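You operate a simulated robot arm through the tools that you are given. There is no shell and no other tool. Be economical: measure what you need, move in short steps, check, and stop when the job is done.

The job below is to be done with a simulated two-armed robot. You get a single attempt, and the scene is never put back.

JOB
Pick up the oil bottle with one hand, pass it to the other hand and put it on the pale cabinet top. Set down upright: oil bottle.
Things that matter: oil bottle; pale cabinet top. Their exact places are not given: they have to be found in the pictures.

Only the result counts: the job must be done as asked and must still hold three seconds after the hand-in. Knocking over, shifting, dropping, spilling or breaking anything else fails it.

ROBOT AND FRAMES
Two 7-joint arms with two-finger parallel grippers on one trunk, on a base that drives. Base frame: it is fixed to the floor where the robot stands at the start and does not move with it; the origin is under the middle of the robot, x ahead of it, y to its left, z up; the surface under the hand at the start is at about z = 880. Lengths are in mm, angles in rad, forces in N, time in s.
The left shoulder is at the start at [50, 168, 1032], the right one opposite. With the tool pointing down near the work surface each hand reaches from about 100 to 660 mm from the robot's upright axis, wherever it stands, measured 20 degrees to its own side. Places, roughly: pale cabinet top (16x12 cm) [-2920, 2520, 1100]. Payload 1.57 kg a hand.
Tool frame (each hand has its own): the origin (TCP) lies between the finger pads and is the grasp point; the fingertips stand 30 mm ahead of it; z points along the fingers, y is the line along which they close. Largest opening 80 mm; finger width 17, thickness 12; the body of the gripper, 40 by 82 mm, starts 80 mm behind the TCP.
Orientation is that of the tool frame in the base frame, as a unit quaternion [x, y, z, w]. With the fingers straight down and closing along the base's y, the tool's x points along the base's -x, its y along +y and its z along -z.

CONTROLS
- The arms move only by the tool step_arm. It takes "left_plan", "right_plan" or both (then of equal length, played together; a hand with none holds still); each is text: rows parted by semicolons, each of 7 numbers parted by spaces: the turn, a rotation vector about the tool's x, y, z in rad, then the shift along the tool's x, y, z in mm, then the gripper command, from -1 (shut) to 1 (fully open), values between in proportion. In form: rx ry rz tx ty tz fingers; .... A call has 1 to 12 rows; each row shifts and turns the commanded pose from where the row before left it, along the tool's axes as they then stand. A row lasts 0.2 s, in which the tool goes at most 50 mm and 0.15 rad; a call with a longer step from one row to the next is refused whole, and so is a gripper value outside its range. Where a pose cannot be reached the arm comes as near as it can. A force on the tool above 40 N (or 10 N above the force at the start of the call, whichever is more), or a blocked arm, ends the call early, and 0.2 s more pass. The fingers move at their own pace (about 45 mm/s each) and stop on an object; they squeeze with about 29 N. The grip force told is the motor's: it shows also when the fingers shut on nothing. Time passes only in rows, and 0.2 s behind the last, so rows that do not move let the fingers close. The reply holds the time, the measured pose of the TCP, the force on the tool along the base axes, the opening and the grip force, in the units named above and with some noise, with the torque about the TCP (base axes, N m) and any sound that the robot's microphone picked up.
- Cameras (640 x 400 px; columns grow to the right, rows downward): "scene" is now at [134.2, -9.7, 1274]; the picture's right is [-0.11, -0.99, 0.00], its down [-0.26, 0.03, -0.96] and it looks along [0.96, -0.11, -0.27] (base axes); focal length 249 px, centre (320, 200). "left" rides on the left gripper at [72, 7, -122] in its tool frame; the picture's right is [-0.09, 1.00, 0.00], its down [-0.84, -0.08, -0.54] and it looks along [-0.54, -0.05, 0.84] (tool axes); focal length 238 px, centre (320, 200). "right" rides on the right gripper at [72, -7, -122] in its tool frame; the picture's right is [0.09, 1.00, 0.00], its down [-0.84, 0.08, -0.54] and it looks along [-0.54, 0.05, 0.84] (tool axes); focal length 238 px, centre (320, 200).
- snapshot(camera): a new picture of that camera. It takes no simulated time.
- lift_body(by): slides the trunk up (or, below 0, down) by that many mm; the arms and the scene camera ride with it, the base frame stays. It gives what a move gives, with no picture.
- base_move(legs): drives the robot by 1 to 6 legs, each [ahead, left, turn to the left] in mm, mm and rad, along the robot's own axes; the way and the turn of a leg run together, so that a leg with both is an arc; at most 1500 mm and 3.142 rad a leg. The arms and the cameras ride along, it lands a little off, and it stops where it bumps. It gives what a move gives.
- pan_tilt(pan, tilt): turns the head with the scene camera to pan (to the left, within 1.396 rad either way) and tilt (down, from -0.506 to 1.204), counted from straight ahead of the robot. It gives what a move gives.
- locate(camera, pixels): there is no depth. For up to 12 entries [column, row, z] of the newest picture of that camera ("zoom" is the newest enlarged one), the place [x, y] in the base frame at which the ray of that pixel passes the height z, good to about 2 mm. It takes no simulated time.
- close_up(camera, box): a new picture of the part [left, top, right, bottom] of that camera's present view, enlarged. It takes no simulated time.
- job_done(): hands the job in; it is judged then, once.

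Keep the steps short. Do not move on a guess: measure, check each grasp and each placing, and mend mistakes. In all there are 80 turns and 70 pictures (those below and enlarged ones count). Leave the grippers open and the arms clear of the work at the hand-in unless told otherwise, and finish with a single line.

The tools are called as name(argument=value, ...) on one line, values as JSON. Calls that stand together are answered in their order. step_arm: Moves the arms, as the interface text tells. Its arguments: {"type":"object","properties":{"left_plan":{"type":"string"},"right_plan":{"type":"string"}},"required":[]} The other tools are called the same way: lift_body (by) slides the trunk up or down; base_move (legs) drives the base; pan_tilt (pan, tilt) turns the head that bears the scene camera; snapshot (camera) takes a picture; locate (camera, pixels) gives the place at which the rays of pixels pass given heights; close_up (camera, box) takes an enlarged picture of a part of a camera's view; job_done () hands the job in.

At the start:

```text
t: 0.0
left_tool_pos: [456.1, 90.6, 1135.9]
left_orientation: [0.0, 1.0, -0.001, 0.001]
left_wrist_force: [0.7, -0.1, 1.1]
left_torque: [-0.04, 0.0, 0.0]
left_finger_gap: 79.8
left_grasp_force: 0.1
right_tool_pos: [452.1, -280.5, 1158.0]
right_orientation: [0.0, 1.0, 0.0, 0.0]
right_wrist_force: [0.5, -0.4, 0.3]
right_torque: [0.01, -0.01, 0.03]
right_finger_gap: 79.9
right_grasp_force: 0.0
trunk travel left (down, up): [-200.0, 243.0]
robot x, y, heading: [-3.9, -2.4, 0.0]
head pan, tilt: [-0.113, 0.271]
```

scene: 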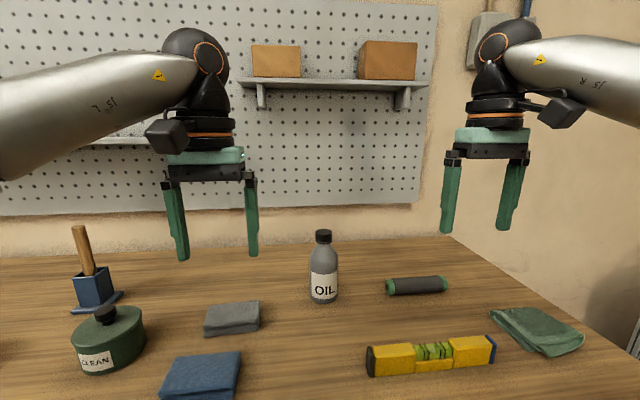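
right: 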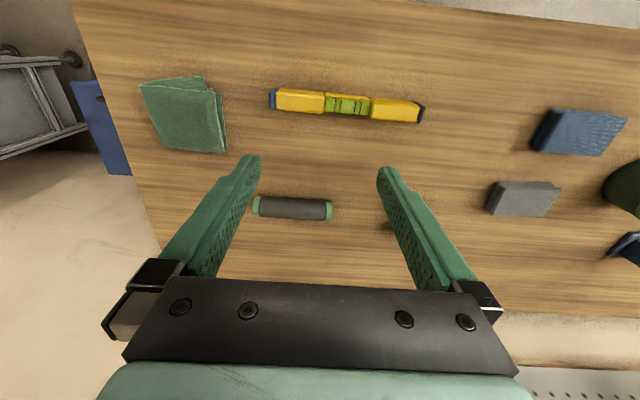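
left: 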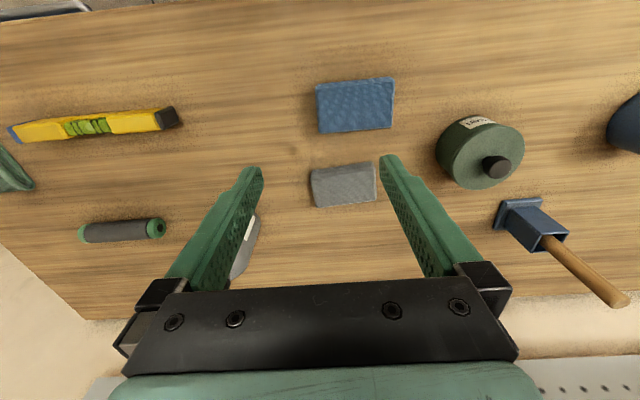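

The oil bottle is in the scene picture, with its cap near (323,235) and its base near (323,302). I'll enlarge that part and measure it.

close_up(camera="scene", box=[263, 215, 383, 315])

locate(camera="scene", pixels=[[323, 302, 880], [310, 296, 880], [338, 296, 880], [260, 318, 880], [386, 290, 880], [455, 370, 880]])

```text
4.00 times, centred on (323, 265) of scene
```

zoom: 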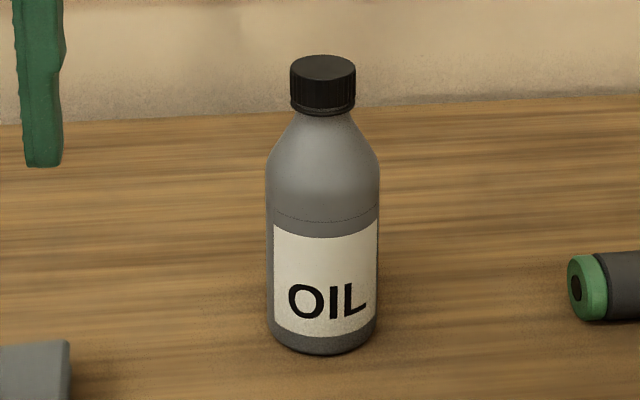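

```text
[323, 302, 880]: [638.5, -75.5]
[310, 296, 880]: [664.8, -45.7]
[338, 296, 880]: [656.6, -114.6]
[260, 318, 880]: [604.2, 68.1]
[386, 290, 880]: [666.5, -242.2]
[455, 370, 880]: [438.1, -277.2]
```

The bottle stands at about (672, -80). It is about 69 mm wide and 167 mm tall, with a cap about 38 mm wide. My plan has three parts:
1. The right hand grips the body, pitched forward about 52°.
2. The left hand takes the cap from above.
3. The left hand places the bottle.

First I'll pitch the right hand and bring it over to y=-80, while the left hand moves out to the side.

locate(camera="zoom", pixels=[[322, 353, 880], [322, 351, 880], [267, 300, 920], [378, 300, 920], [323, 68, 1047], [290, 68, 1047], [356, 68, 1047]])

step_arm(right_plan="0 -0.15 0 0 33.4 0 1;0 -0.15 0 0 33.4 0 1;0 -0.15 0 0 33.4 0 1;0 -0.15 0 0 33.4 0 1;0 -0.15 0 0 33.4 0 1;0 -0.15 0 0 33.4 0 1", left_plan="0 0 0 0 30 0 1;0 0 0 0 30 0 1;0 0 0 0 30 0 1;0 0 0 0 30 0 1;0 0 0 0 0 0 1;0 0 0 0 0 0 1")

```text
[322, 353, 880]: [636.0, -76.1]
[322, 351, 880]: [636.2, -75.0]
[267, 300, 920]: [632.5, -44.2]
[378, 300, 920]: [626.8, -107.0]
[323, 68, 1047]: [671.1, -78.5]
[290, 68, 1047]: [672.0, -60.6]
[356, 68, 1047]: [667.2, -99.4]
```

```text
t: 1.4
left_tool_pos: [454.5, 211.2, 1135.2]
left_orientation: [0.0, 1.0, 0.0, 0.001]
left_wrist_force: [-0.2, 0.9, 0.1]
left_torque: [-0.02, 0.01, 0.02]
left_finger_gap: 80.2
left_grasp_force: 0.2
right_tool_pos: [452.8, -75.9, 1155.8]
right_orientation: [0.002, 0.9, 0.0, 0.437]
right_wrist_force: [0.5, 0.0, 0.5]
right_torque: [0.0, 0.02, -0.01]
right_finger_gap: 80.0
right_grasp_force: 0.0
trunk travel left (down, up): [-200.0, 243.0]
robot x, y, heading: [2.7, 0.7, 0.002]
head pan, tilt: [-0.113, 0.271]
```

The right hand is at (453,-76,1156) and the bottle centre at (671,-80). I'll move the hand to a point 100 mm back from the grasp, along the tool axis, and look again.

step_arm(right_plan="0 0 0 8.3 -0.8 42.4 1;0 0 0 8.3 -0.8 42.4 1;0 0 0 8.3 -0.8 42.4 1;0 0 0 8.3 -0.8 42.4 1;0 0 0 8.3 -0.8 42.4 1;0 0 0 0 0 0 1")

snapshot(camera="right")

snapshot(camera="scene")

```text
t: 2.8
left_tool_pos: [454.3, 209.1, 1134.1]
left_orientation: [-0.001, 1.0, 0.0, -0.001]
left_wrist_force: [0.7, 0.7, 0.8]
left_torque: [-0.01, -0.02, -0.03]
left_finger_gap: 80.2
left_grasp_force: 0.1
right_tool_pos: [594.2, -81.7, 994.4]
right_orientation: [-0.001, 0.9, 0.001, 0.435]
right_wrist_force: [-0.2, 0.9, 0.2]
right_torque: [-0.01, 0.0, 0.01]
right_finger_gap: 80.0
right_grasp_force: 0.0
trunk travel left (down, up): [-200.0, 243.0]
robot x, y, heading: [-1.7, 0.3, -0.0]
head pan, tilt: [-0.113, 0.271]
```

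```text
65 pictures are left
```

right: 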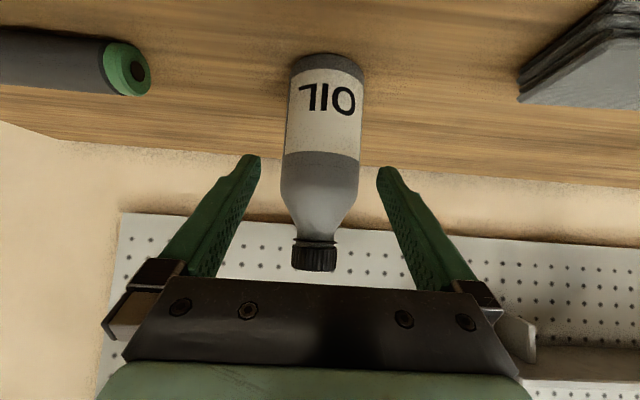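

```text
64 pictures are left
```

scene: 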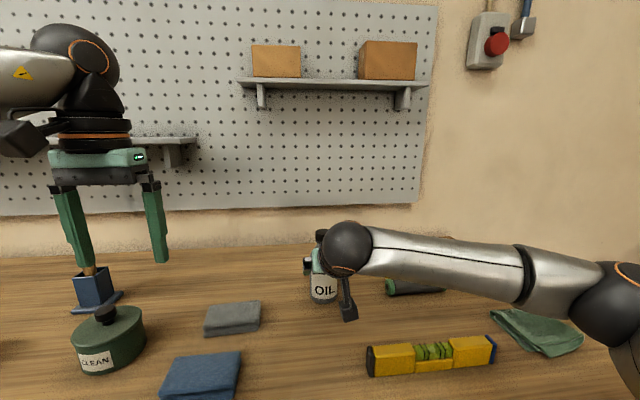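

The bottle sits between the fingers in the right camera picture, in columns 284–366. I'll measure its midline there.

locate(camera="right", pixels=[[328, 53, 880], [289, 80, 900], [365, 80, 900], [283, 155, 950], [360, 155, 950], [314, 262, 1047], [293, 255, 1047], [336, 255, 1047]])

close_up(camera="right", box=[220, 40, 420, 290])

```text
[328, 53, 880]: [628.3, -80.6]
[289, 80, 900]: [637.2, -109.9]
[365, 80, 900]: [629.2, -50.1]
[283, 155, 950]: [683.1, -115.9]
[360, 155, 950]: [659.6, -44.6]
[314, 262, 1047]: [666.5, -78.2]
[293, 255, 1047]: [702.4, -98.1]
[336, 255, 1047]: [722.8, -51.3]
```

```text
1.60 times, centred on (320, 165) of right
```

zoom: 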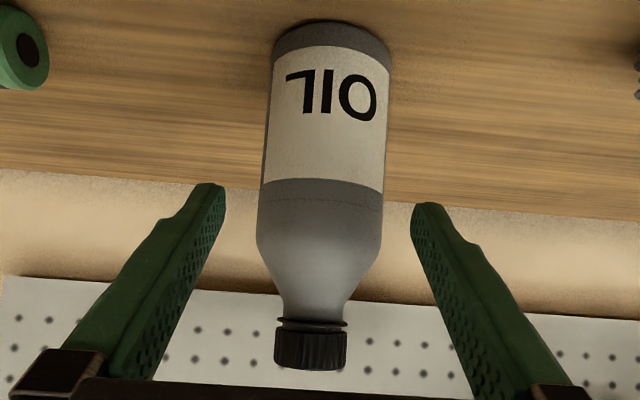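

Both views put the midline at y ≈ -80, which matches the tool's y. I'll advance 60 mm in slow steps and check that the bottle stays centred.

step_arm(right_plan="0 0 0 0 0 20 1;0 0 0 0 0 20 1;0 0 0 0 0 20 1;0 0 0 0 0 0 1")

snapshot(camera="right")

```text
t: 3.8
left_tool_pos: [454.2, 210.4, 1134.3]
left_orientation: [-0.001, 1.0, -0.001, 0.0]
left_wrist_force: [0.7, 0.5, -0.3]
left_torque: [-0.03, -0.01, -0.01]
left_finger_gap: 80.0
left_grasp_force: 0.1
right_tool_pos: [638.9, -83.1, 956.6]
right_orientation: [0.0, 0.9, -0.001, 0.435]
right_wrist_force: [-0.8, 0.7, -0.2]
right_torque: [-0.02, -0.01, 0.02]
right_finger_gap: 80.0
right_grasp_force: 0.1
trunk travel left (down, up): [-200.0, 243.0]
robot x, y, heading: [4.0, 0.7, 0.0]
head pan, tilt: [-0.113, 0.271]
```

```text
62 pictures are left
```

right: 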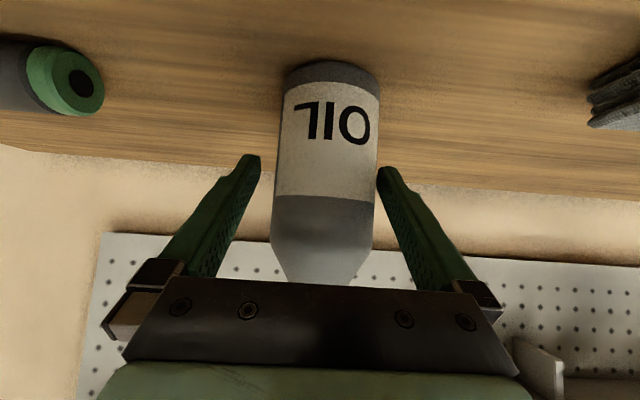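

At this depth the bottle's midline lies about 5 px to the right of the tool's centre plane. That means the tool is about 3.5 mm too far to -y, and the measured y of -83 agrees. I'll correct that and advance another 20 mm.

step_arm(right_plan="0 0 0 0 3.5 0 1;0 0 0 0 0 0 1;0 0 0 0 0 10 1;0 0 0 0 0 10 1;0 0 0 0 0 0 1")

snapshot(camera="right")

```text
t: 5.0
left_tool_pos: [453.1, 210.2, 1133.5]
left_orientation: [0.0, 1.0, 0.0, -0.001]
left_wrist_force: [1.3, -0.6, 0.4]
left_torque: [0.01, -0.02, -0.01]
left_finger_gap: 79.8
left_grasp_force: 0.0
right_tool_pos: [655.1, -79.5, 942.9]
right_orientation: [0.0, 0.9, 0.0, 0.436]
right_wrist_force: [0.1, -0.3, 0.9]
right_torque: [-0.04, 0.01, 0.03]
right_finger_gap: 80.0
right_grasp_force: 0.0
trunk travel left (down, up): [-200.0, 243.0]
robot x, y, heading: [3.2, 0.6, 0.003]
head pan, tilt: [-0.113, 0.271]
```

```text
61 pictures are left
```

right: 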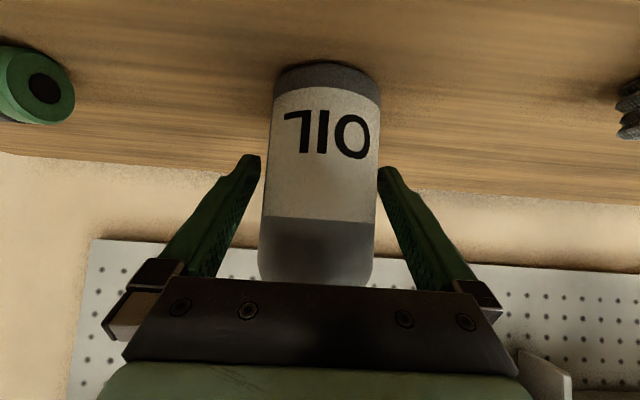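

The bottle is centred now. I'll advance 18 mm and close.

step_arm(right_plan="0 0 0 0 0 9 1;0 0 0 0 0 9 1;0 0 0 0 0 0 1;0 0 0 0 0 0 -1;0 0 0 0 0 0 -1;0 0 0 0 0 0 -1;0 0 0 0 0 0 -1")

snapshot(camera="right")

```text
t: 6.6
left_tool_pos: [454.0, 210.6, 1135.5]
left_orientation: [0.0, 1.0, 0.0, 0.0]
left_wrist_force: [-0.6, 0.2, 0.2]
left_torque: [0.02, 0.0, 0.02]
left_finger_gap: 79.9
left_grasp_force: 0.2
right_tool_pos: [670.0, -79.0, 934.4]
right_orientation: [0.0, 0.9, 0.001, 0.436]
right_wrist_force: [0.7, 0.3, 1.0]
right_torque: [-0.11, -0.04, -0.06]
right_finger_gap: 67.1
right_grasp_force: 29.3
trunk travel left (down, up): [-200.0, 243.0]
robot x, y, heading: [0.7, 3.3, 0.002]
head pan, tilt: [-0.113, 0.271]
```

```text
60 pictures are left
```

right: 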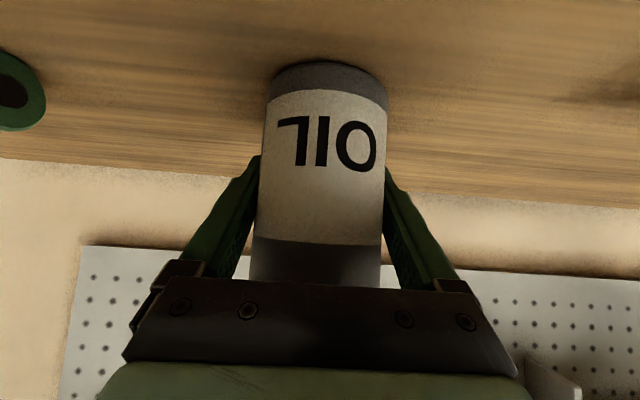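

The right hand is holding the bottle: gap 67.1, grip 29 N. I'll lift straight up 150 mm, watching the force.

step_arm(right_plan="0 0 0 -7.85 0 -6.2 -1;0 0 0 -19.6 0 -15.5 -1;0 0 0 -19.6 0 -15.5 -1;0 0 0 -19.6 0 -15.5 -1;0 0 0 -19.6 0 -15.5 -1;0 0 0 -19.6 0 -15.5 -1;0 0 0 -11.8 0 -9.3 -1;0 0 0 0 0 0 -1")

snapshot(camera="scene")

```text
t: 8.4
left_tool_pos: [455.1, 209.9, 1134.7]
left_orientation: [0.0, 1.0, 0.0, 0.001]
left_wrist_force: [0.7, -0.2, 0.2]
left_torque: [-0.03, -0.03, 0.0]
left_finger_gap: 80.1
left_grasp_force: 0.1
right_tool_pos: [669.7, -82.6, 1083.4]
right_orientation: [0.0, 0.901, 0.0, 0.435]
right_wrist_force: [-0.3, -0.1, -3.7]
right_torque: [-0.04, -0.06, -0.02]
right_finger_gap: 66.8
right_grasp_force: 28.8
trunk travel left (down, up): [-200.0, 243.0]
robot x, y, heading: [1.3, 1.8, 0.0]
head pan, tilt: [-0.113, 0.271]
```

```text
59 pictures are left
```

scene: 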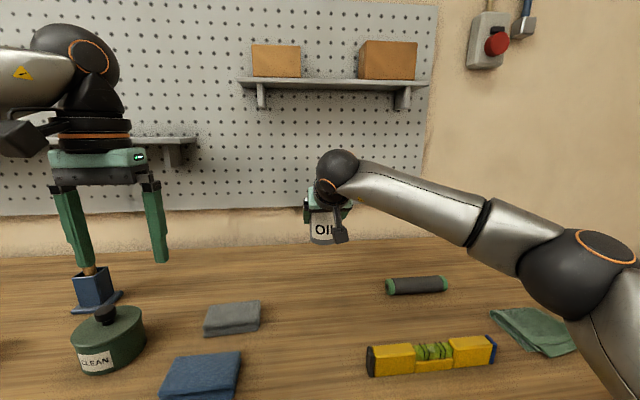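

The bottle is off the table; the load is about 4 N. I'll draw it back 250 mm toward the robot, then turn the head left to look for the way to the cabinet.

step_arm(right_plan="0 0 0 9.7 0 -12.3 -1;0 0 0 19.4 0 -24.5 -1;0 0 0 19.4 0 -24.5 -1;0 0 0 19.4 0 -24.5 -1;0 0 0 19.4 0 -24.5 -1;0 0 0 19.4 0 -24.5 -1;0 0 0 19.4 0 -24.5 -1;0 0 0 19.4 0 -24.5 -1;0 0 0 9.7 0 -12.3 -1;0 0 0 0 0 0 -1")

pan_tilt(pan=1.396, tilt=0.3)

snapshot(camera="scene")

```text
t: 10.6
left_tool_pos: [454.4, 210.4, 1134.1]
left_orientation: [0.0, 1.0, 0.001, 0.001]
left_wrist_force: [-0.3, 0.2, 0.4]
left_torque: [0.01, 0.04, 0.04]
left_finger_gap: 79.9
left_grasp_force: 0.1
right_tool_pos: [421.0, -80.4, 1084.0]
right_orientation: [0.001, 0.9, -0.001, 0.436]
right_wrist_force: [-0.8, 0.3, -4.2]
right_torque: [0.02, -0.02, 0.0]
right_finger_gap: 66.8
right_grasp_force: 29.2
trunk travel left (down, up): [-200.0, 243.0]
robot x, y, heading: [-0.7, -1.0, 0.002]
head pan, tilt: [-0.113, 0.271]
```

```text
t: 12.2
left_tool_pos: [453.8, 209.3, 1134.5]
left_orientation: [0.001, 1.0, 0.0, 0.0]
left_wrist_force: [-0.2, 0.8, 0.5]
left_torque: [0.01, -0.01, -0.04]
left_finger_gap: 79.8
left_grasp_force: 0.1
right_tool_pos: [421.5, -81.8, 1083.0]
right_orientation: [0.001, 0.901, 0.0, 0.434]
right_wrist_force: [-0.2, -0.5, -2.7]
right_torque: [-0.03, -0.06, 0.01]
right_finger_gap: 66.7
right_grasp_force: 28.6
trunk travel left (down, up): [-200.0, 243.0]
robot x, y, heading: [4.6, 2.2, 0.001]
head pan, tilt: [1.396, 0.3]
```

```text
58 pictures are left
```

scene: 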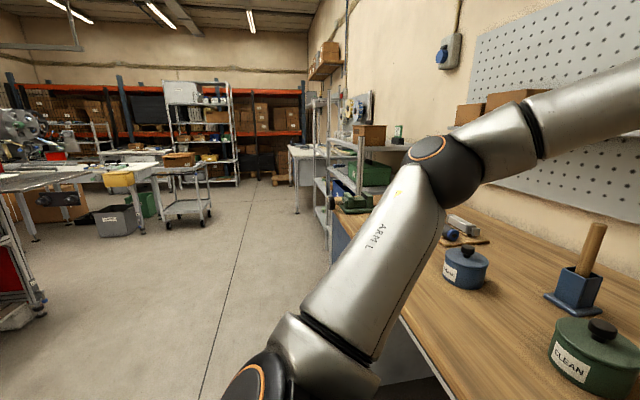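

I'll look to the right as well, to see what is behind me before backing off, and measure floor points.

locate(camera="scene", pixels=[[40, 305, 0], [10, 325, 0], [35, 240, 0], [165, 220, 0], [208, 222, 0], [296, 213, 0], [325, 235, 0], [110, 235, 0], [237, 187, 0], [205, 395, 0]])

pan_tilt(pan=-1.396, tilt=0.3)

snapshot(camera="scene")

```text
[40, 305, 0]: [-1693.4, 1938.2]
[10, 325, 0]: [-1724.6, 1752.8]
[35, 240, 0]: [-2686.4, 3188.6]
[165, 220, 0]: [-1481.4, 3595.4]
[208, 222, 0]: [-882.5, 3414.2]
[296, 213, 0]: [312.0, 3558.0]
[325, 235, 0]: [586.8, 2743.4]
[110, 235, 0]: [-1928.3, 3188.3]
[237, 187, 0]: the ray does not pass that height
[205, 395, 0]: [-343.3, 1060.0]
```

```text
t: 14.7
left_tool_pos: [454.2, 210.1, 1134.3]
left_orientation: [0.001, 1.0, 0.0, 0.0]
left_wrist_force: [0.0, 0.1, -0.3]
left_torque: [0.0, -0.01, 0.02]
left_finger_gap: 80.3
left_grasp_force: 0.1
right_tool_pos: [420.6, -80.7, 1084.8]
right_orientation: [0.002, 0.901, -0.001, 0.434]
right_wrist_force: [-0.1, 0.0, -3.3]
right_torque: [-0.02, 0.0, -0.03]
right_finger_gap: 66.8
right_grasp_force: 28.8
trunk travel left (down, up): [-200.0, 243.0]
robot x, y, heading: [1.9, -0.1, 0.004]
head pan, tilt: [-1.396, 0.3]
```

```text
57 pictures are left
```

scene: 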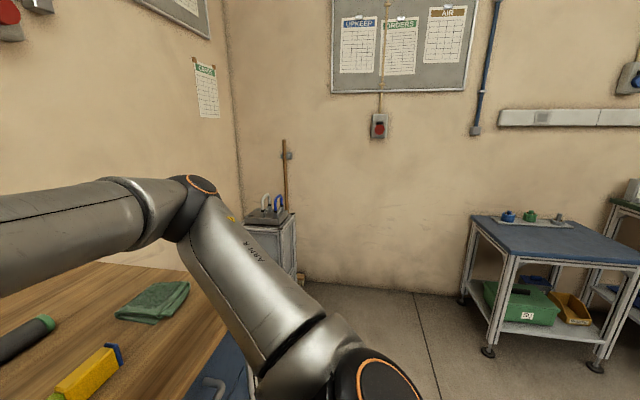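

locate(camera="scene", pixels=[[488, 352, 0], [595, 367, 0], [463, 300, 0], [400, 292, 0], [640, 340, 0]])

```text
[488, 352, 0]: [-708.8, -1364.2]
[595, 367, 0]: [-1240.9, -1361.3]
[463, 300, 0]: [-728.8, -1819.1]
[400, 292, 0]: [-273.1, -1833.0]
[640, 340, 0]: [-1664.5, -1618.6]
```

I'll raise the trunk so the arms clear everything on the table, then look down at the table edge next to the base.

lift_body(by=200)

pan_tilt(pan=1.0, tilt=1.1)

snapshot(camera="scene")

```text
t: 16.8
left_tool_pos: [454.1, 211.0, 1334.9]
left_orientation: [0.001, 1.0, 0.0, 0.0]
left_wrist_force: [0.2, 0.6, 0.3]
left_torque: [0.0, -0.04, 0.0]
left_finger_gap: 80.0
left_grasp_force: 0.1
right_tool_pos: [420.4, -81.2, 1284.3]
right_orientation: [0.0, 0.901, 0.0, 0.434]
right_wrist_force: [0.4, -0.4, -2.5]
right_torque: [0.01, -0.04, 0.0]
right_finger_gap: 66.9
right_grasp_force: 28.8
trunk travel left (down, up): [-400.0, 43.0]
robot x, y, heading: [-0.4, -1.5, 0.002]
head pan, tilt: [-1.396, 0.3]
```

```text
t: 19.0
left_tool_pos: [454.8, 210.2, 1334.1]
left_orientation: [0.0, 1.0, 0.0, 0.001]
left_wrist_force: [-0.7, 0.1, -0.1]
left_torque: [0.03, 0.01, 0.01]
left_finger_gap: 80.2
left_grasp_force: 0.1
right_tool_pos: [420.5, -81.0, 1285.0]
right_orientation: [0.001, 0.901, -0.001, 0.434]
right_wrist_force: [0.3, 0.3, -3.0]
right_torque: [-0.03, -0.03, 0.02]
right_finger_gap: 67.0
right_grasp_force: 28.9
trunk travel left (down, up): [-400.0, 43.0]
robot x, y, heading: [2.4, -0.0, -0.003]
head pan, tilt: [1.0, 1.1]
```

```text
56 pictures are left
```

scene: 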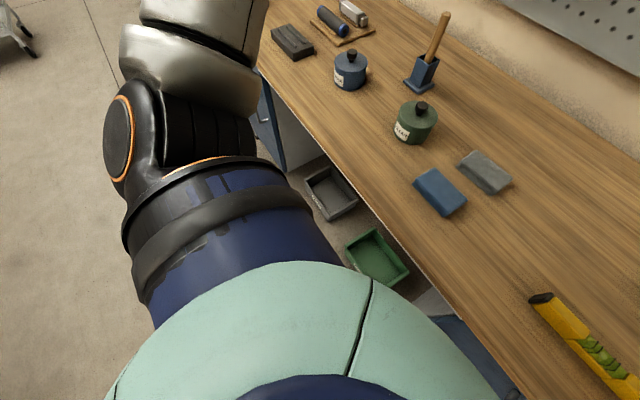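

locate(camera="scene", pixels=[[350, 180, 880], [455, 310, 880], [265, 85, 880], [120, 90, 0], [60, 200, 0], [60, 350, 0]])

base_move(legs=[[-150, 0, 0]])

```text
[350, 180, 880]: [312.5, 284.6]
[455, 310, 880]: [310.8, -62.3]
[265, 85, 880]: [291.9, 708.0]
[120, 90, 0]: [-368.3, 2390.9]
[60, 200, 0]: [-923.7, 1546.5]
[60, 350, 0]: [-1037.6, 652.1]
```

```text
t: 20.4
left_tool_pos: [301.9, 208.9, 1335.8]
left_orientation: [0.001, 1.0, 0.001, 0.0]
left_wrist_force: [0.6, 0.4, 1.3]
left_torque: [0.0, 0.01, 0.03]
left_finger_gap: 79.8
left_grasp_force: 0.1
right_tool_pos: [268.6, -81.8, 1283.8]
right_orientation: [0.001, 0.9, 0.0, 0.435]
right_wrist_force: [-1.0, 0.3, -3.1]
right_torque: [0.01, -0.05, -0.03]
right_finger_gap: 66.8
right_grasp_force: 28.6
trunk travel left (down, up): [-400.0, 43.0]
robot x, y, heading: [-153.9, 1.4, -0.005]
head pan, tilt: [1.0, 1.1]
```

The table edge is at x ≈ 312. I backed off cleanly. Now I'll turn left 0.9 rad in place and look over my left shoulder, toward the cabinet side.

base_move(legs=[[0, 0, 0.9]])

pan_tilt(pan=1.3, tilt=0.35)

snapshot(camera="scene")

```text
t: 23.2
left_tool_pos: [-44.8, 488.7, 1334.1]
left_orientation: [-0.445, 0.896, 0.0, 0.0]
left_wrist_force: [0.1, 0.4, 0.0]
left_torque: [0.0, 0.02, -0.01]
left_finger_gap: 79.9
left_grasp_force: 0.1
right_tool_pos: [167.2, 287.3, 1284.0]
right_orientation: [-0.4, 0.807, 0.192, 0.389]
right_wrist_force: [0.8, 0.1, -3.7]
right_torque: [0.05, -0.03, -0.01]
right_finger_gap: 66.8
right_grasp_force: 29.1
trunk travel left (down, up): [-400.0, 43.0]
robot x, y, heading: [-152.1, 1.8, 0.925]
head pan, tilt: [1.0, 1.1]
```

```text
t: 24.3
left_tool_pos: [-44.9, 488.7, 1334.4]
left_orientation: [-0.445, 0.895, 0.0, 0.0]
left_wrist_force: [-0.5, 0.1, 0.4]
left_torque: [0.03, 0.02, -0.03]
left_finger_gap: 79.9
left_grasp_force: 0.1
right_tool_pos: [167.3, 285.7, 1283.8]
right_orientation: [-0.4, 0.807, 0.193, 0.389]
right_wrist_force: [0.1, 0.0, -3.5]
right_torque: [0.02, -0.02, 0.04]
right_finger_gap: 66.7
right_grasp_force: 28.9
trunk travel left (down, up): [-400.0, 43.0]
robot x, y, heading: [-154.5, 1.0, 0.923]
head pan, tilt: [1.3, 0.351]
```

```text
55 pictures are left
```

scene: 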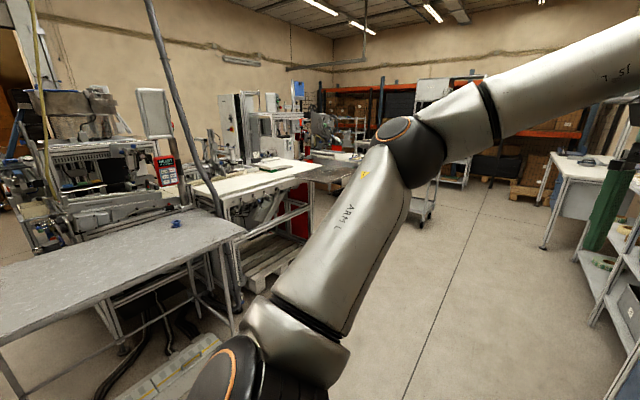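

By the rough coordinates the cabinet should show near (265,140) here. I'll enlarge that part.

close_up(camera="scene", box=[180, 80, 340, 260])

locate(camera="scene", pixels=[[245, 232, 900], [0, 340, 900], [187, 217, 900], [325, 165, 900], [120, 355, 0], [235, 330, 0], [258, 290, 0], [420, 222, 0], [195, 325, 0], [130, 400, 0]])

```text
2.22 times, centred on (260, 170) of scene
```

zoom: 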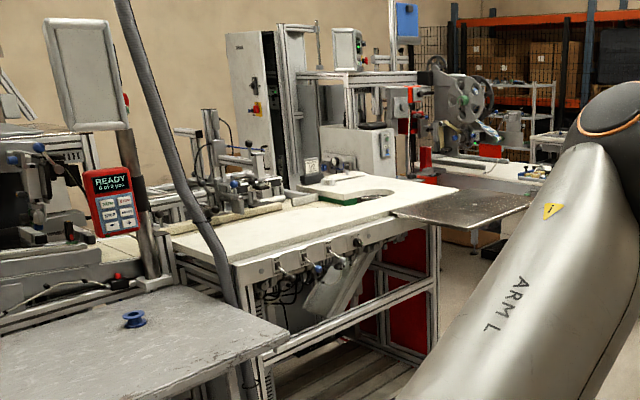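

```text
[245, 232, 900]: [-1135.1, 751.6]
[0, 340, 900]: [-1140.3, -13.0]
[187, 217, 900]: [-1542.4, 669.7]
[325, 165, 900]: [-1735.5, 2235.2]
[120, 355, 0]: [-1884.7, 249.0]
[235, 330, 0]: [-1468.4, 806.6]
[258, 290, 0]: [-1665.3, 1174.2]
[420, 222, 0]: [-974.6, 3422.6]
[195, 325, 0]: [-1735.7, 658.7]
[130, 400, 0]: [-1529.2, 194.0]
```

The pale cabinet looks like the white box at zoom (355,150), behind the white work table. I need to get closer. The aisle between x=-1100 and x=300 is clear, so I'll turn to about 1.85 rad and drive up it.

base_move(legs=[[0, 0, 0.92], [1400, 0, 0]])

pan_tilt(pan=0.7, tilt=0.35)

snapshot(camera="scene")

```text
t: 33.8
left_tool_pos: [-852.6, 1763.7, 1333.7]
left_orientation: [0.793, -0.609, 0.001, 0.0]
left_wrist_force: [0.4, 0.1, -0.6]
left_torque: [-0.03, 0.02, -0.01]
left_finger_gap: 79.9
left_grasp_force: 0.1
right_tool_pos: [-561.9, 1805.1, 1284.1]
right_orientation: [0.714, -0.55, -0.344, -0.265]
right_wrist_force: [0.1, 0.9, -2.9]
right_torque: [0.04, 0.01, -0.06]
right_finger_gap: 67.0
right_grasp_force: 28.9
trunk travel left (down, up): [-400.0, 43.0]
robot x, y, heading: [-529.0, 1381.6, 1.831]
head pan, tilt: [1.3, 0.351]
```

```text
t: 34.8
left_tool_pos: [-851.8, 1763.1, 1334.2]
left_orientation: [0.793, -0.609, 0.0, 0.001]
left_wrist_force: [0.5, 0.5, 0.1]
left_torque: [-0.04, 0.01, 0.0]
left_finger_gap: 80.1
left_grasp_force: 0.1
right_tool_pos: [-562.7, 1805.4, 1283.0]
right_orientation: [0.714, -0.549, -0.344, -0.265]
right_wrist_force: [-0.2, 0.9, -4.0]
right_torque: [0.03, 0.03, -0.01]
right_finger_gap: 66.7
right_grasp_force: 29.1
trunk travel left (down, up): [-400.0, 43.0]
robot x, y, heading: [-527.9, 1377.0, 1.836]
head pan, tilt: [0.7, 0.351]
```

```text
53 pictures are left
```

scene: 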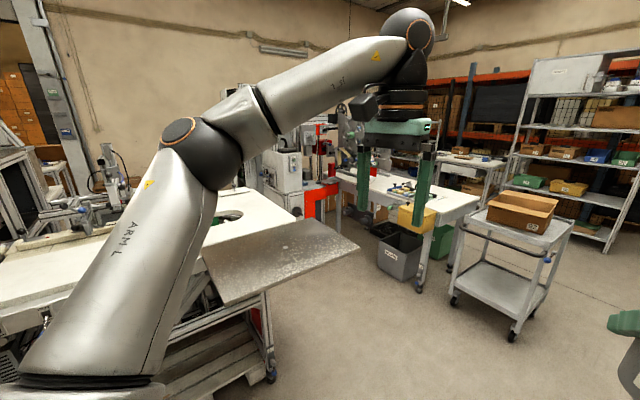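

The white cabinet is now near (283,165). I'll enlarge that part.

close_up(camera="scene", box=[230, 110, 390, 230])

locate(camera="scene", pixels=[[358, 247, 900], [210, 303, 900], [290, 215, 900], [420, 210, 850], [335, 172, 850], [480, 198, 850], [450, 302, 0], [512, 338, 0], [420, 290, 0], [380, 272, 0], [270, 378, 0], [283, 155, 1100]])

```text
3.33 times, centred on (310, 170) of scene
```

zoom: 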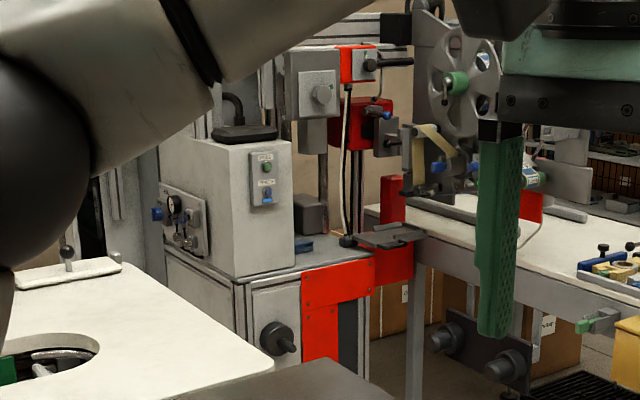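

```text
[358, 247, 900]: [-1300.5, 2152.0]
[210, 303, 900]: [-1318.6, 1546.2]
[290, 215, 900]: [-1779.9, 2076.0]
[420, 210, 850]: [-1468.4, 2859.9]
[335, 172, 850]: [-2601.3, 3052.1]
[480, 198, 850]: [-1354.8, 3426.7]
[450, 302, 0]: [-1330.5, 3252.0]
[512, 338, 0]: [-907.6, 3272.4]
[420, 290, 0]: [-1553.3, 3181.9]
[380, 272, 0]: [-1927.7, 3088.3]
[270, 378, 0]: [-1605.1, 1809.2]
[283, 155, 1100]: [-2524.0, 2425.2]
```

The white cabinet stands behind the grey plate, with a gap between that plate (y<2150) and the tool table (y>2860). I'll drive to about (-750,2450) and turn to face -x, looking along the gap.

base_move(legs=[[0, 0, -0.06], [1096, 0, 0], [0, 0, 1.367]])

pan_tilt(pan=0.0, tilt=0.35)

snapshot(camera="scene")

```text
t: 44.2
left_tool_pos: [-1217.9, 2233.6, 1333.3]
left_orientation: [1.0, 0.009, 0.0, 0.0]
left_wrist_force: [0.0, 0.0, 0.2]
left_torque: [0.01, 0.01, 0.03]
left_finger_gap: 80.1
left_grasp_force: 0.0
right_tool_pos: [-1188.9, 2526.6, 1284.4]
right_orientation: [0.901, 0.008, -0.434, 0.004]
right_wrist_force: [-0.1, 0.8, -3.4]
right_torque: [-0.02, 0.06, 0.03]
right_finger_gap: 67.0
right_grasp_force: 28.8
trunk travel left (down, up): [-400.0, 43.0]
robot x, y, heading: [-763.6, 2453.7, -3.125]
head pan, tilt: [0.7, 0.351]
```

```text
t: 45.3
left_tool_pos: [-1218.1, 2233.3, 1335.1]
left_orientation: [1.0, 0.01, 0.001, 0.0]
left_wrist_force: [-0.5, 0.6, 0.2]
left_torque: [-0.01, 0.01, 0.02]
left_finger_gap: 80.1
left_grasp_force: 0.0
right_tool_pos: [-1188.9, 2525.7, 1284.3]
right_orientation: [0.901, 0.008, -0.434, 0.004]
right_wrist_force: [-0.3, 0.3, -3.6]
right_torque: [-0.01, 0.03, 0.01]
right_finger_gap: 66.9
right_grasp_force: 28.8
trunk travel left (down, up): [-400.0, 43.0]
robot x, y, heading: [-770.6, 2453.0, -3.126]
head pan, tilt: [0.0, 0.351]
```

```text
51 pictures are left
```

scene: 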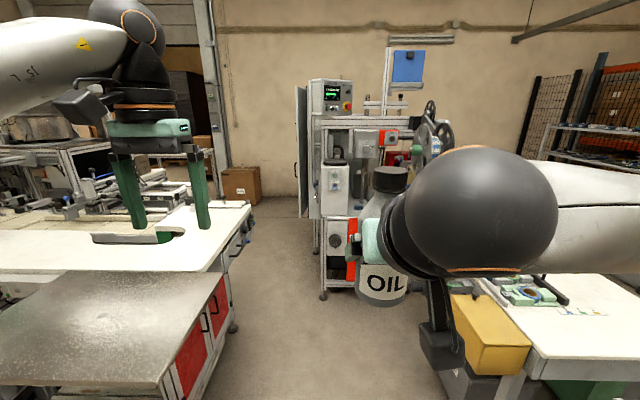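

The aisle is open and the white cabinet is at its far end, near (333,175). I'll enlarge it and measure the sides of the aisle.

close_up(camera="scene", box=[280, 70, 440, 310])

locate(camera="scene", pixels=[[333, 160, 1100], [322, 162, 1100], [348, 162, 1100], [323, 298, 0], [357, 290, 0], [235, 330, 0], [232, 310, 900], [250, 205, 900], [432, 350, 870], [215, 360, 0], [330, 152, 1100], [316, 250, 0]])

```text
1.67 times, centred on (360, 190) of scene
```

zoom: 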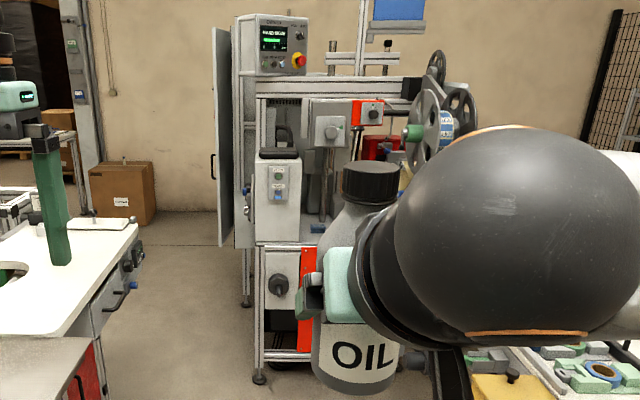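

```text
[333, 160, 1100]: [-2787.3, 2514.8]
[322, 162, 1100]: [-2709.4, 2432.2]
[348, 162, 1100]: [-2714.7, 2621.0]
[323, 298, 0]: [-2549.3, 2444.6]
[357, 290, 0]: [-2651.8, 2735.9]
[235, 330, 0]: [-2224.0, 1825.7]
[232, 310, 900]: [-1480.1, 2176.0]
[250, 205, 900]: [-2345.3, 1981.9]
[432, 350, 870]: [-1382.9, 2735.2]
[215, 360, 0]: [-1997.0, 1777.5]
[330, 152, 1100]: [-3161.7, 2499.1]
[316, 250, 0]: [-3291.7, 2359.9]
```

The aisle is about 560 mm wide or more. I'll do the hand-over here in the open, before driving in. I'll lower the right hand 120 mm to a comfortable height and check where the cap is. Meanwhile the left hand stays put.

step_arm(right_plan="0 0 0 7.85 0 6.2 -1;0 0 0 15.7 0 12.4 -1;0 0 0 15.7 0 12.4 -1;0 0 0 15.7 0 12.4 -1;0 0 0 15.7 0 12.4 -1;0 0 0 15.7 0 12.4 -1;0 0 0 7.85 0 6.2 -1;0 0 0 0 0 0 -1")

pan_tilt(pan=0.0, tilt=0.7)

snapshot(camera="scene")

close_up(camera="scene", box=[310, 100, 470, 300])

```text
t: 47.1
left_tool_pos: [-1216.4, 2234.0, 1334.8]
left_orientation: [1.0, 0.01, 0.001, 0.0]
left_wrist_force: [0.0, 0.6, -0.6]
left_torque: [0.0, 0.01, 0.0]
left_finger_gap: 80.0
left_grasp_force: 0.0
right_tool_pos: [-1189.0, 2525.4, 1163.5]
right_orientation: [0.901, 0.008, -0.435, 0.003]
right_wrist_force: [-0.1, 0.3, -3.6]
right_torque: [-0.02, 0.0, -0.02]
right_finger_gap: 66.7
right_grasp_force: 29.2
trunk travel left (down, up): [-400.0, 43.0]
robot x, y, heading: [-765.9, 2455.6, -3.126]
head pan, tilt: [0.0, 0.351]
```

```text
t: 47.9
left_tool_pos: [-1217.5, 2234.4, 1334.7]
left_orientation: [1.0, 0.009, 0.001, 0.0]
left_wrist_force: [0.6, -0.5, 0.0]
left_torque: [-0.03, 0.05, 0.01]
left_finger_gap: 80.1
left_grasp_force: 0.0
right_tool_pos: [-1189.1, 2524.3, 1163.7]
right_orientation: [0.901, 0.008, -0.435, 0.004]
right_wrist_force: [0.1, 0.3, -3.6]
right_torque: [-0.01, 0.04, -0.03]
right_finger_gap: 67.0
right_grasp_force: 28.7
trunk travel left (down, up): [-400.0, 43.0]
robot x, y, heading: [-770.3, 2449.5, -3.127]
head pan, tilt: [0.0, 0.7]
```

```text
49 pictures are left
```

scene: 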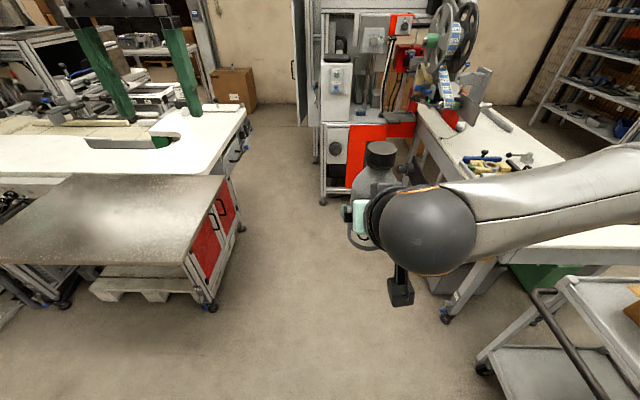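

```text
2.00 times, centred on (390, 200) of scene
```

zoom: 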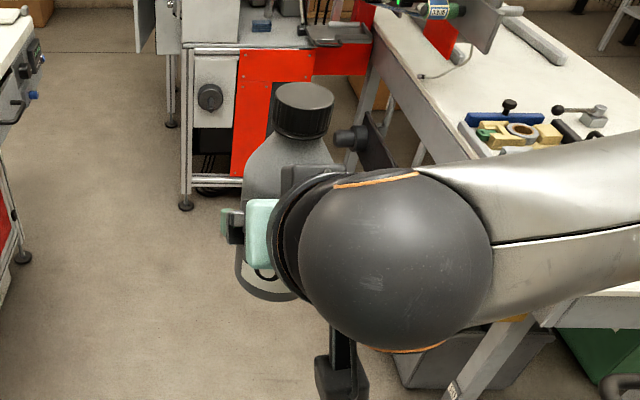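

locate(camera="zoom", pixels=[[303, 97, 1278], [303, 82, 1278], [303, 111, 1278], [272, 97, 1278], [335, 97, 1278], [303, 138, 1256], [185, 207, 0], [193, 122, 0], [243, 203, 0]])

locate(camera="scene", pixels=[[247, 108, 900], [240, 230, 0], [210, 308, 0], [445, 318, 0], [322, 202, 0], [316, 160, 0], [418, 110, 870], [235, 180, 900], [500, 256, 870], [480, 372, 0]])

```text
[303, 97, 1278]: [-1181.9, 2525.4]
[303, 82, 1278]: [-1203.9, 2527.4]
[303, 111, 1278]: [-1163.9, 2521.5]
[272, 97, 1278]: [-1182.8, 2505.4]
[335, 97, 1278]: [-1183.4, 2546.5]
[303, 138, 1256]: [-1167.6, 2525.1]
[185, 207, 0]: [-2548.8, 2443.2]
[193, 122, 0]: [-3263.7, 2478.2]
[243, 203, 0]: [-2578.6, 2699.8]
```

```text
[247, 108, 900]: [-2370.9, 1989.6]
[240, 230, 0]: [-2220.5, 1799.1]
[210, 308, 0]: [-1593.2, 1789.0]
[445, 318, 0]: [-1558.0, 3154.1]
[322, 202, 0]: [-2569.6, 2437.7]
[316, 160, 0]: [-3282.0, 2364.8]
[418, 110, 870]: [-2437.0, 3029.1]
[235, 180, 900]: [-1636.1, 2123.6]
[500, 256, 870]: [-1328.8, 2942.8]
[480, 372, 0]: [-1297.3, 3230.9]
```

The cap is centred at about (-1187,2525), with its top at z ≈ 1276. I'll raise the left hand 20 mm and bring it over the cap.

step_arm(left_plan="0 0 0 0 0 -20 1;0 0 0 5.1 -41.6 0 1;0 0 0 5.1 -41.6 0 1;0 0 0 5.1 -41.6 0 1;0 0 0 5.1 -41.6 0 1;0 0 0 5.1 -41.6 0 1;0 0 0 5.1 -41.6 0 1;0 0 0 5.1 -41.6 0 1;0 0 0 0 0 0 1")

snapshot(camera="left")

snapshot(camera="scene")

```text
t: 49.9
left_tool_pos: [-1186.1, 2507.0, 1359.0]
left_orientation: [1.0, 0.013, -0.004, -0.008]
left_wrist_force: [-0.2, 0.7, 1.0]
left_torque: [-0.04, 0.0, 0.01]
left_finger_gap: 79.9
left_grasp_force: 0.0
left hand out of reach, approached as far as the arm can: row 8
right_tool_pos: [-1188.7, 2525.3, 1163.7]
right_orientation: [0.9, 0.008, -0.435, 0.004]
right_wrist_force: [-0.3, 1.0, -3.3]
right_torque: [-0.03, 0.0, 0.01]
right_finger_gap: 66.9
right_grasp_force: 29.3
trunk travel left (down, up): [-400.0, 43.0]
robot x, y, heading: [-766.0, 2447.6, -3.129]
head pan, tilt: [0.0, 0.7]
```

```text
47 pictures are left
```

left: 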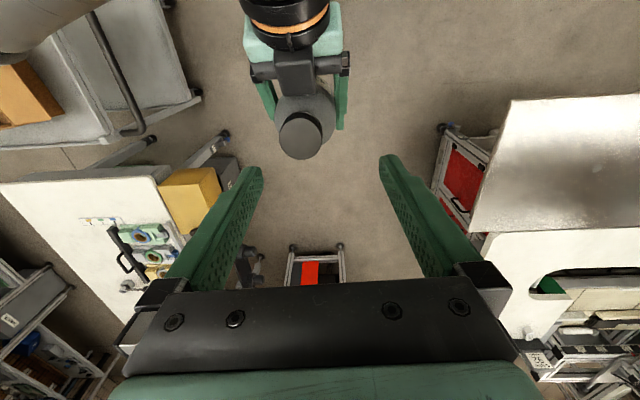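

```text
46 pictures are left
```

scene: 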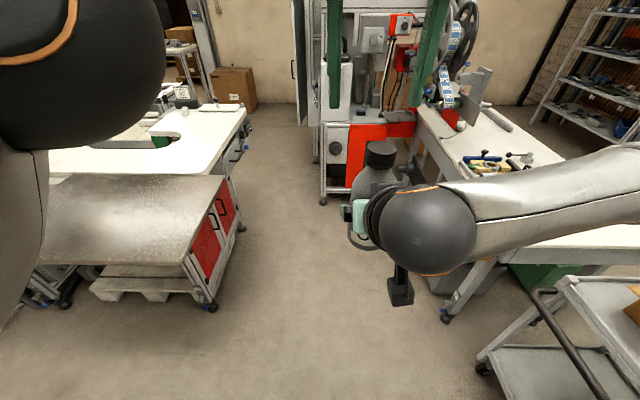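

The left arm reached its limit to the right at y=2507. I'll move the bottle 60 mm to the robot's left with the right hand, and bring the left hand back the same way to y ≈ 2465.

step_arm(right_plan="0 0 0 0 15 0 -1;0 0 0 0 15 0 -1;0 0 0 0 15 0 -1;0 0 0 0 15 0 -1;0 0 0 0 0 0 -1", left_plan="0 0 0 0 15 0 1;0 0 0 0 15 0 1;0 0 0 0 15 0 1;0 0 0 0 0 0 1;0 0 0 0 0 0 1")

snapshot(camera="left")

```text
t: 51.1
left_tool_pos: [-1184.2, 2465.9, 1352.1]
left_orientation: [1.0, 0.009, 0.0, 0.0]
left_wrist_force: [-0.8, -0.5, 0.0]
left_torque: [0.0, -0.01, -0.03]
left_finger_gap: 80.2
left_grasp_force: 0.1
right_tool_pos: [-1186.8, 2464.0, 1164.1]
right_orientation: [0.9, 0.008, -0.435, 0.004]
right_wrist_force: [-0.2, -0.7, -3.3]
right_torque: [0.0, 0.01, 0.03]
right_finger_gap: 66.6
right_grasp_force: 29.0
trunk travel left (down, up): [-400.0, 43.0]
robot x, y, heading: [-766.1, 2451.6, -3.123]
head pan, tilt: [0.0, 0.7]
```

```text
45 pictures are left
```

left: 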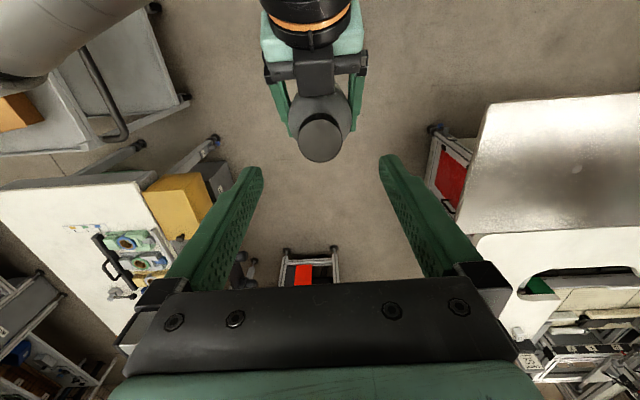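

The cap top is centred at (321,138) in the left camera picture. I'll measure it at z=1276.

locate(camera="left", pixels=[[321, 138, 1276], [299, 138, 1276], [343, 138, 1276], [321, 115, 1276], [321, 161, 1276]])

close_up(camera="scene", box=[270, 80, 430, 280])

```text
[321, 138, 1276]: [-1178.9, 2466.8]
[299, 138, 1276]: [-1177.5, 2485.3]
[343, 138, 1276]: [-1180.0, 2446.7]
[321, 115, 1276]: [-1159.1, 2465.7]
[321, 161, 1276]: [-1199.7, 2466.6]
```

```text
2.00 times, centred on (350, 180) of scene
```

zoom: 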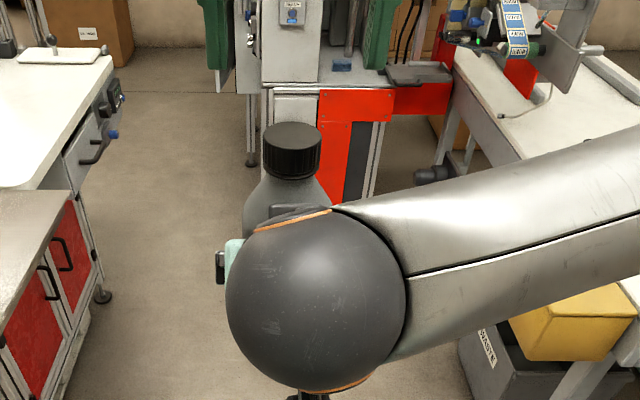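

locate(camera="zoom", pixels=[[292, 136, 1276], [263, 136, 1276], [321, 136, 1276], [292, 122, 1276], [292, 149, 1276], [292, 181, 1254]])

```text
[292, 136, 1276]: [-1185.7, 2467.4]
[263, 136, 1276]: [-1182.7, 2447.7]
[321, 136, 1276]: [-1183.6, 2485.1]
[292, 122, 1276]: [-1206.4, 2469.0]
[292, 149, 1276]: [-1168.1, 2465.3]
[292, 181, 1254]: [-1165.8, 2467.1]
```

Taken together, the two views put the cap at about (-1180,2467), with its top at z ≈ 1279. I'll lower the left hand 68 mm around it with the fingers still open.

step_arm(left_plan="0 0 0 3 -1 10 1;0 0 0 0 0 15 1;0 0 0 0 0 15 1;0 0 0 0 0 10 1;0 0 0 0 0 10 1;0 0 0 0 0 8 1;0 0 0 0 0 0 1")

close_up(camera="scene", box=[270, 80, 430, 280])

snapshot(camera="left")

```text
t: 52.7
left_tool_pos: [-1180.8, 2467.5, 1283.5]
left_orientation: [1.0, 0.009, 0.0, 0.0]
left_wrist_force: [0.3, 1.0, 0.7]
left_torque: [0.01, -0.03, -0.04]
left_finger_gap: 80.0
left_grasp_force: 0.0
right_tool_pos: [-1187.7, 2464.9, 1164.1]
right_orientation: [0.901, 0.008, -0.435, 0.004]
right_wrist_force: [0.4, 0.0, -3.7]
right_torque: [-0.03, 0.0, 0.0]
right_finger_gap: 66.7
right_grasp_force: 29.3
trunk travel left (down, up): [-400.0, 43.0]
robot x, y, heading: [-765.8, 2451.0, -3.127]
head pan, tilt: [0.0, 0.7]
```

```text
2.00 times, centred on (350, 180) of scene
```

zoom: 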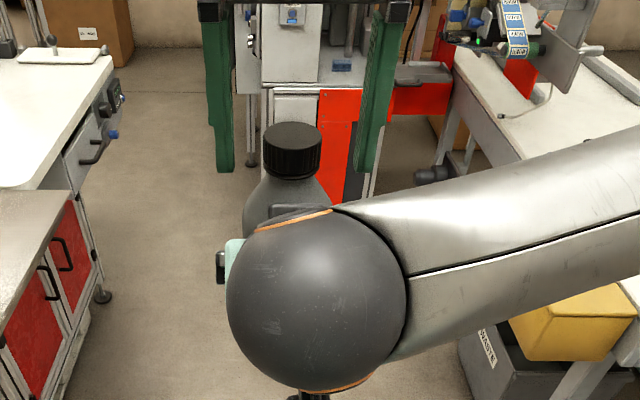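

```text
42 pictures are left
```

left: 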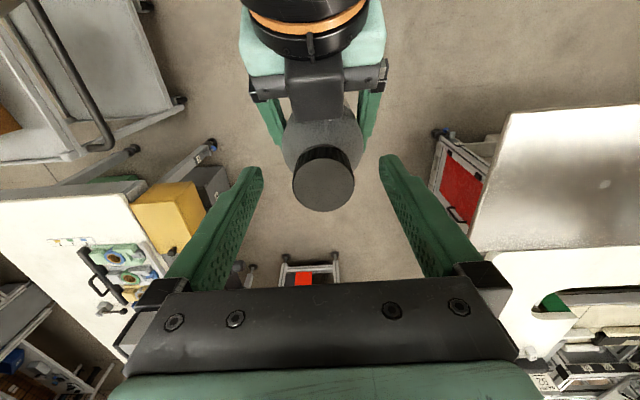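

The cap is centred between the left fingers, about 8 mm ahead of the TCP, so the tips reach its lower edge. I'll go down 3 mm more and close.

step_arm(left_plan="0 0 0 0 0 3 1;0 0 0 0 0 0 -1;0 0 0 0 0 0 -1;0 0 0 0 0 0 -1;0 0 0 0 0 0 -1;0 0 0 0 0 0 -1;0 0 0 0 0 0 -1")

close_up(camera="scene", box=[270, 80, 430, 280])

```text
t: 54.3
left_tool_pos: [-1181.2, 2466.9, 1281.6]
left_orientation: [1.0, 0.009, 0.0, 0.001]
left_wrist_force: [0.0, -13.6, -0.7]
left_torque: [-0.32, 0.01, 0.03]
left_finger_gap: 38.4
left_grasp_force: 28.4
right_tool_pos: [-1187.5, 2466.1, 1164.9]
right_orientation: [0.901, 0.006, -0.434, 0.002]
right_wrist_force: [-0.5, 13.5, -3.9]
right_torque: [-1.19, 0.06, 0.08]
right_finger_gap: 66.9
right_grasp_force: 29.2
trunk travel left (down, up): [-400.0, 43.0]
robot x, y, heading: [-766.2, 2454.3, -3.125]
head pan, tilt: [0.0, 0.7]
```

```text
2.00 times, centred on (350, 180) of scene
```

zoom: 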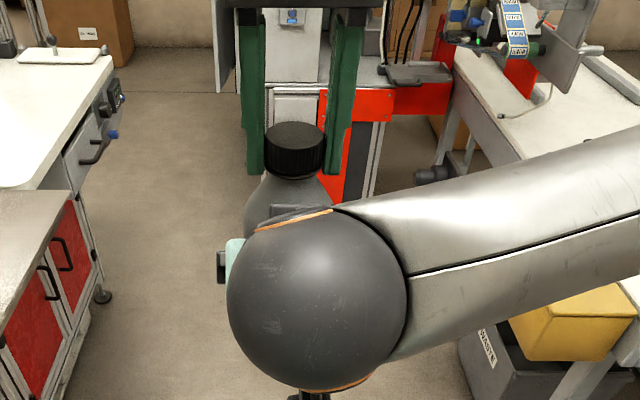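

The left hand holds the cap: gap 38.4, grip 28 N. There's a 13.6 N sideways strain, so I'll ease the left hand about 1.5 mm toward -y before releasing.

step_arm(left_plan="0 0 0 0 1.5 0 -1;0 0 0 0 0 0 -1")

```text
t: 54.9
left_tool_pos: [-1181.8, 2466.4, 1281.6]
left_orientation: [1.0, 0.01, 0.0, 0.0]
left_wrist_force: [-1.6, -9.4, 0.2]
left_torque: [-0.22, 0.04, 0.09]
left_finger_gap: 38.5
left_grasp_force: 28.8
right_tool_pos: [-1187.7, 2464.5, 1163.7]
right_orientation: [0.901, 0.009, -0.434, 0.005]
right_wrist_force: [1.4, 10.3, -2.6]
right_torque: [-0.88, 0.21, 0.0]
right_finger_gap: 67.0
right_grasp_force: 28.5
trunk travel left (down, up): [-400.0, 43.0]
robot x, y, heading: [-766.0, 2452.2, -3.13]
head pan, tilt: [0.0, 0.7]
```

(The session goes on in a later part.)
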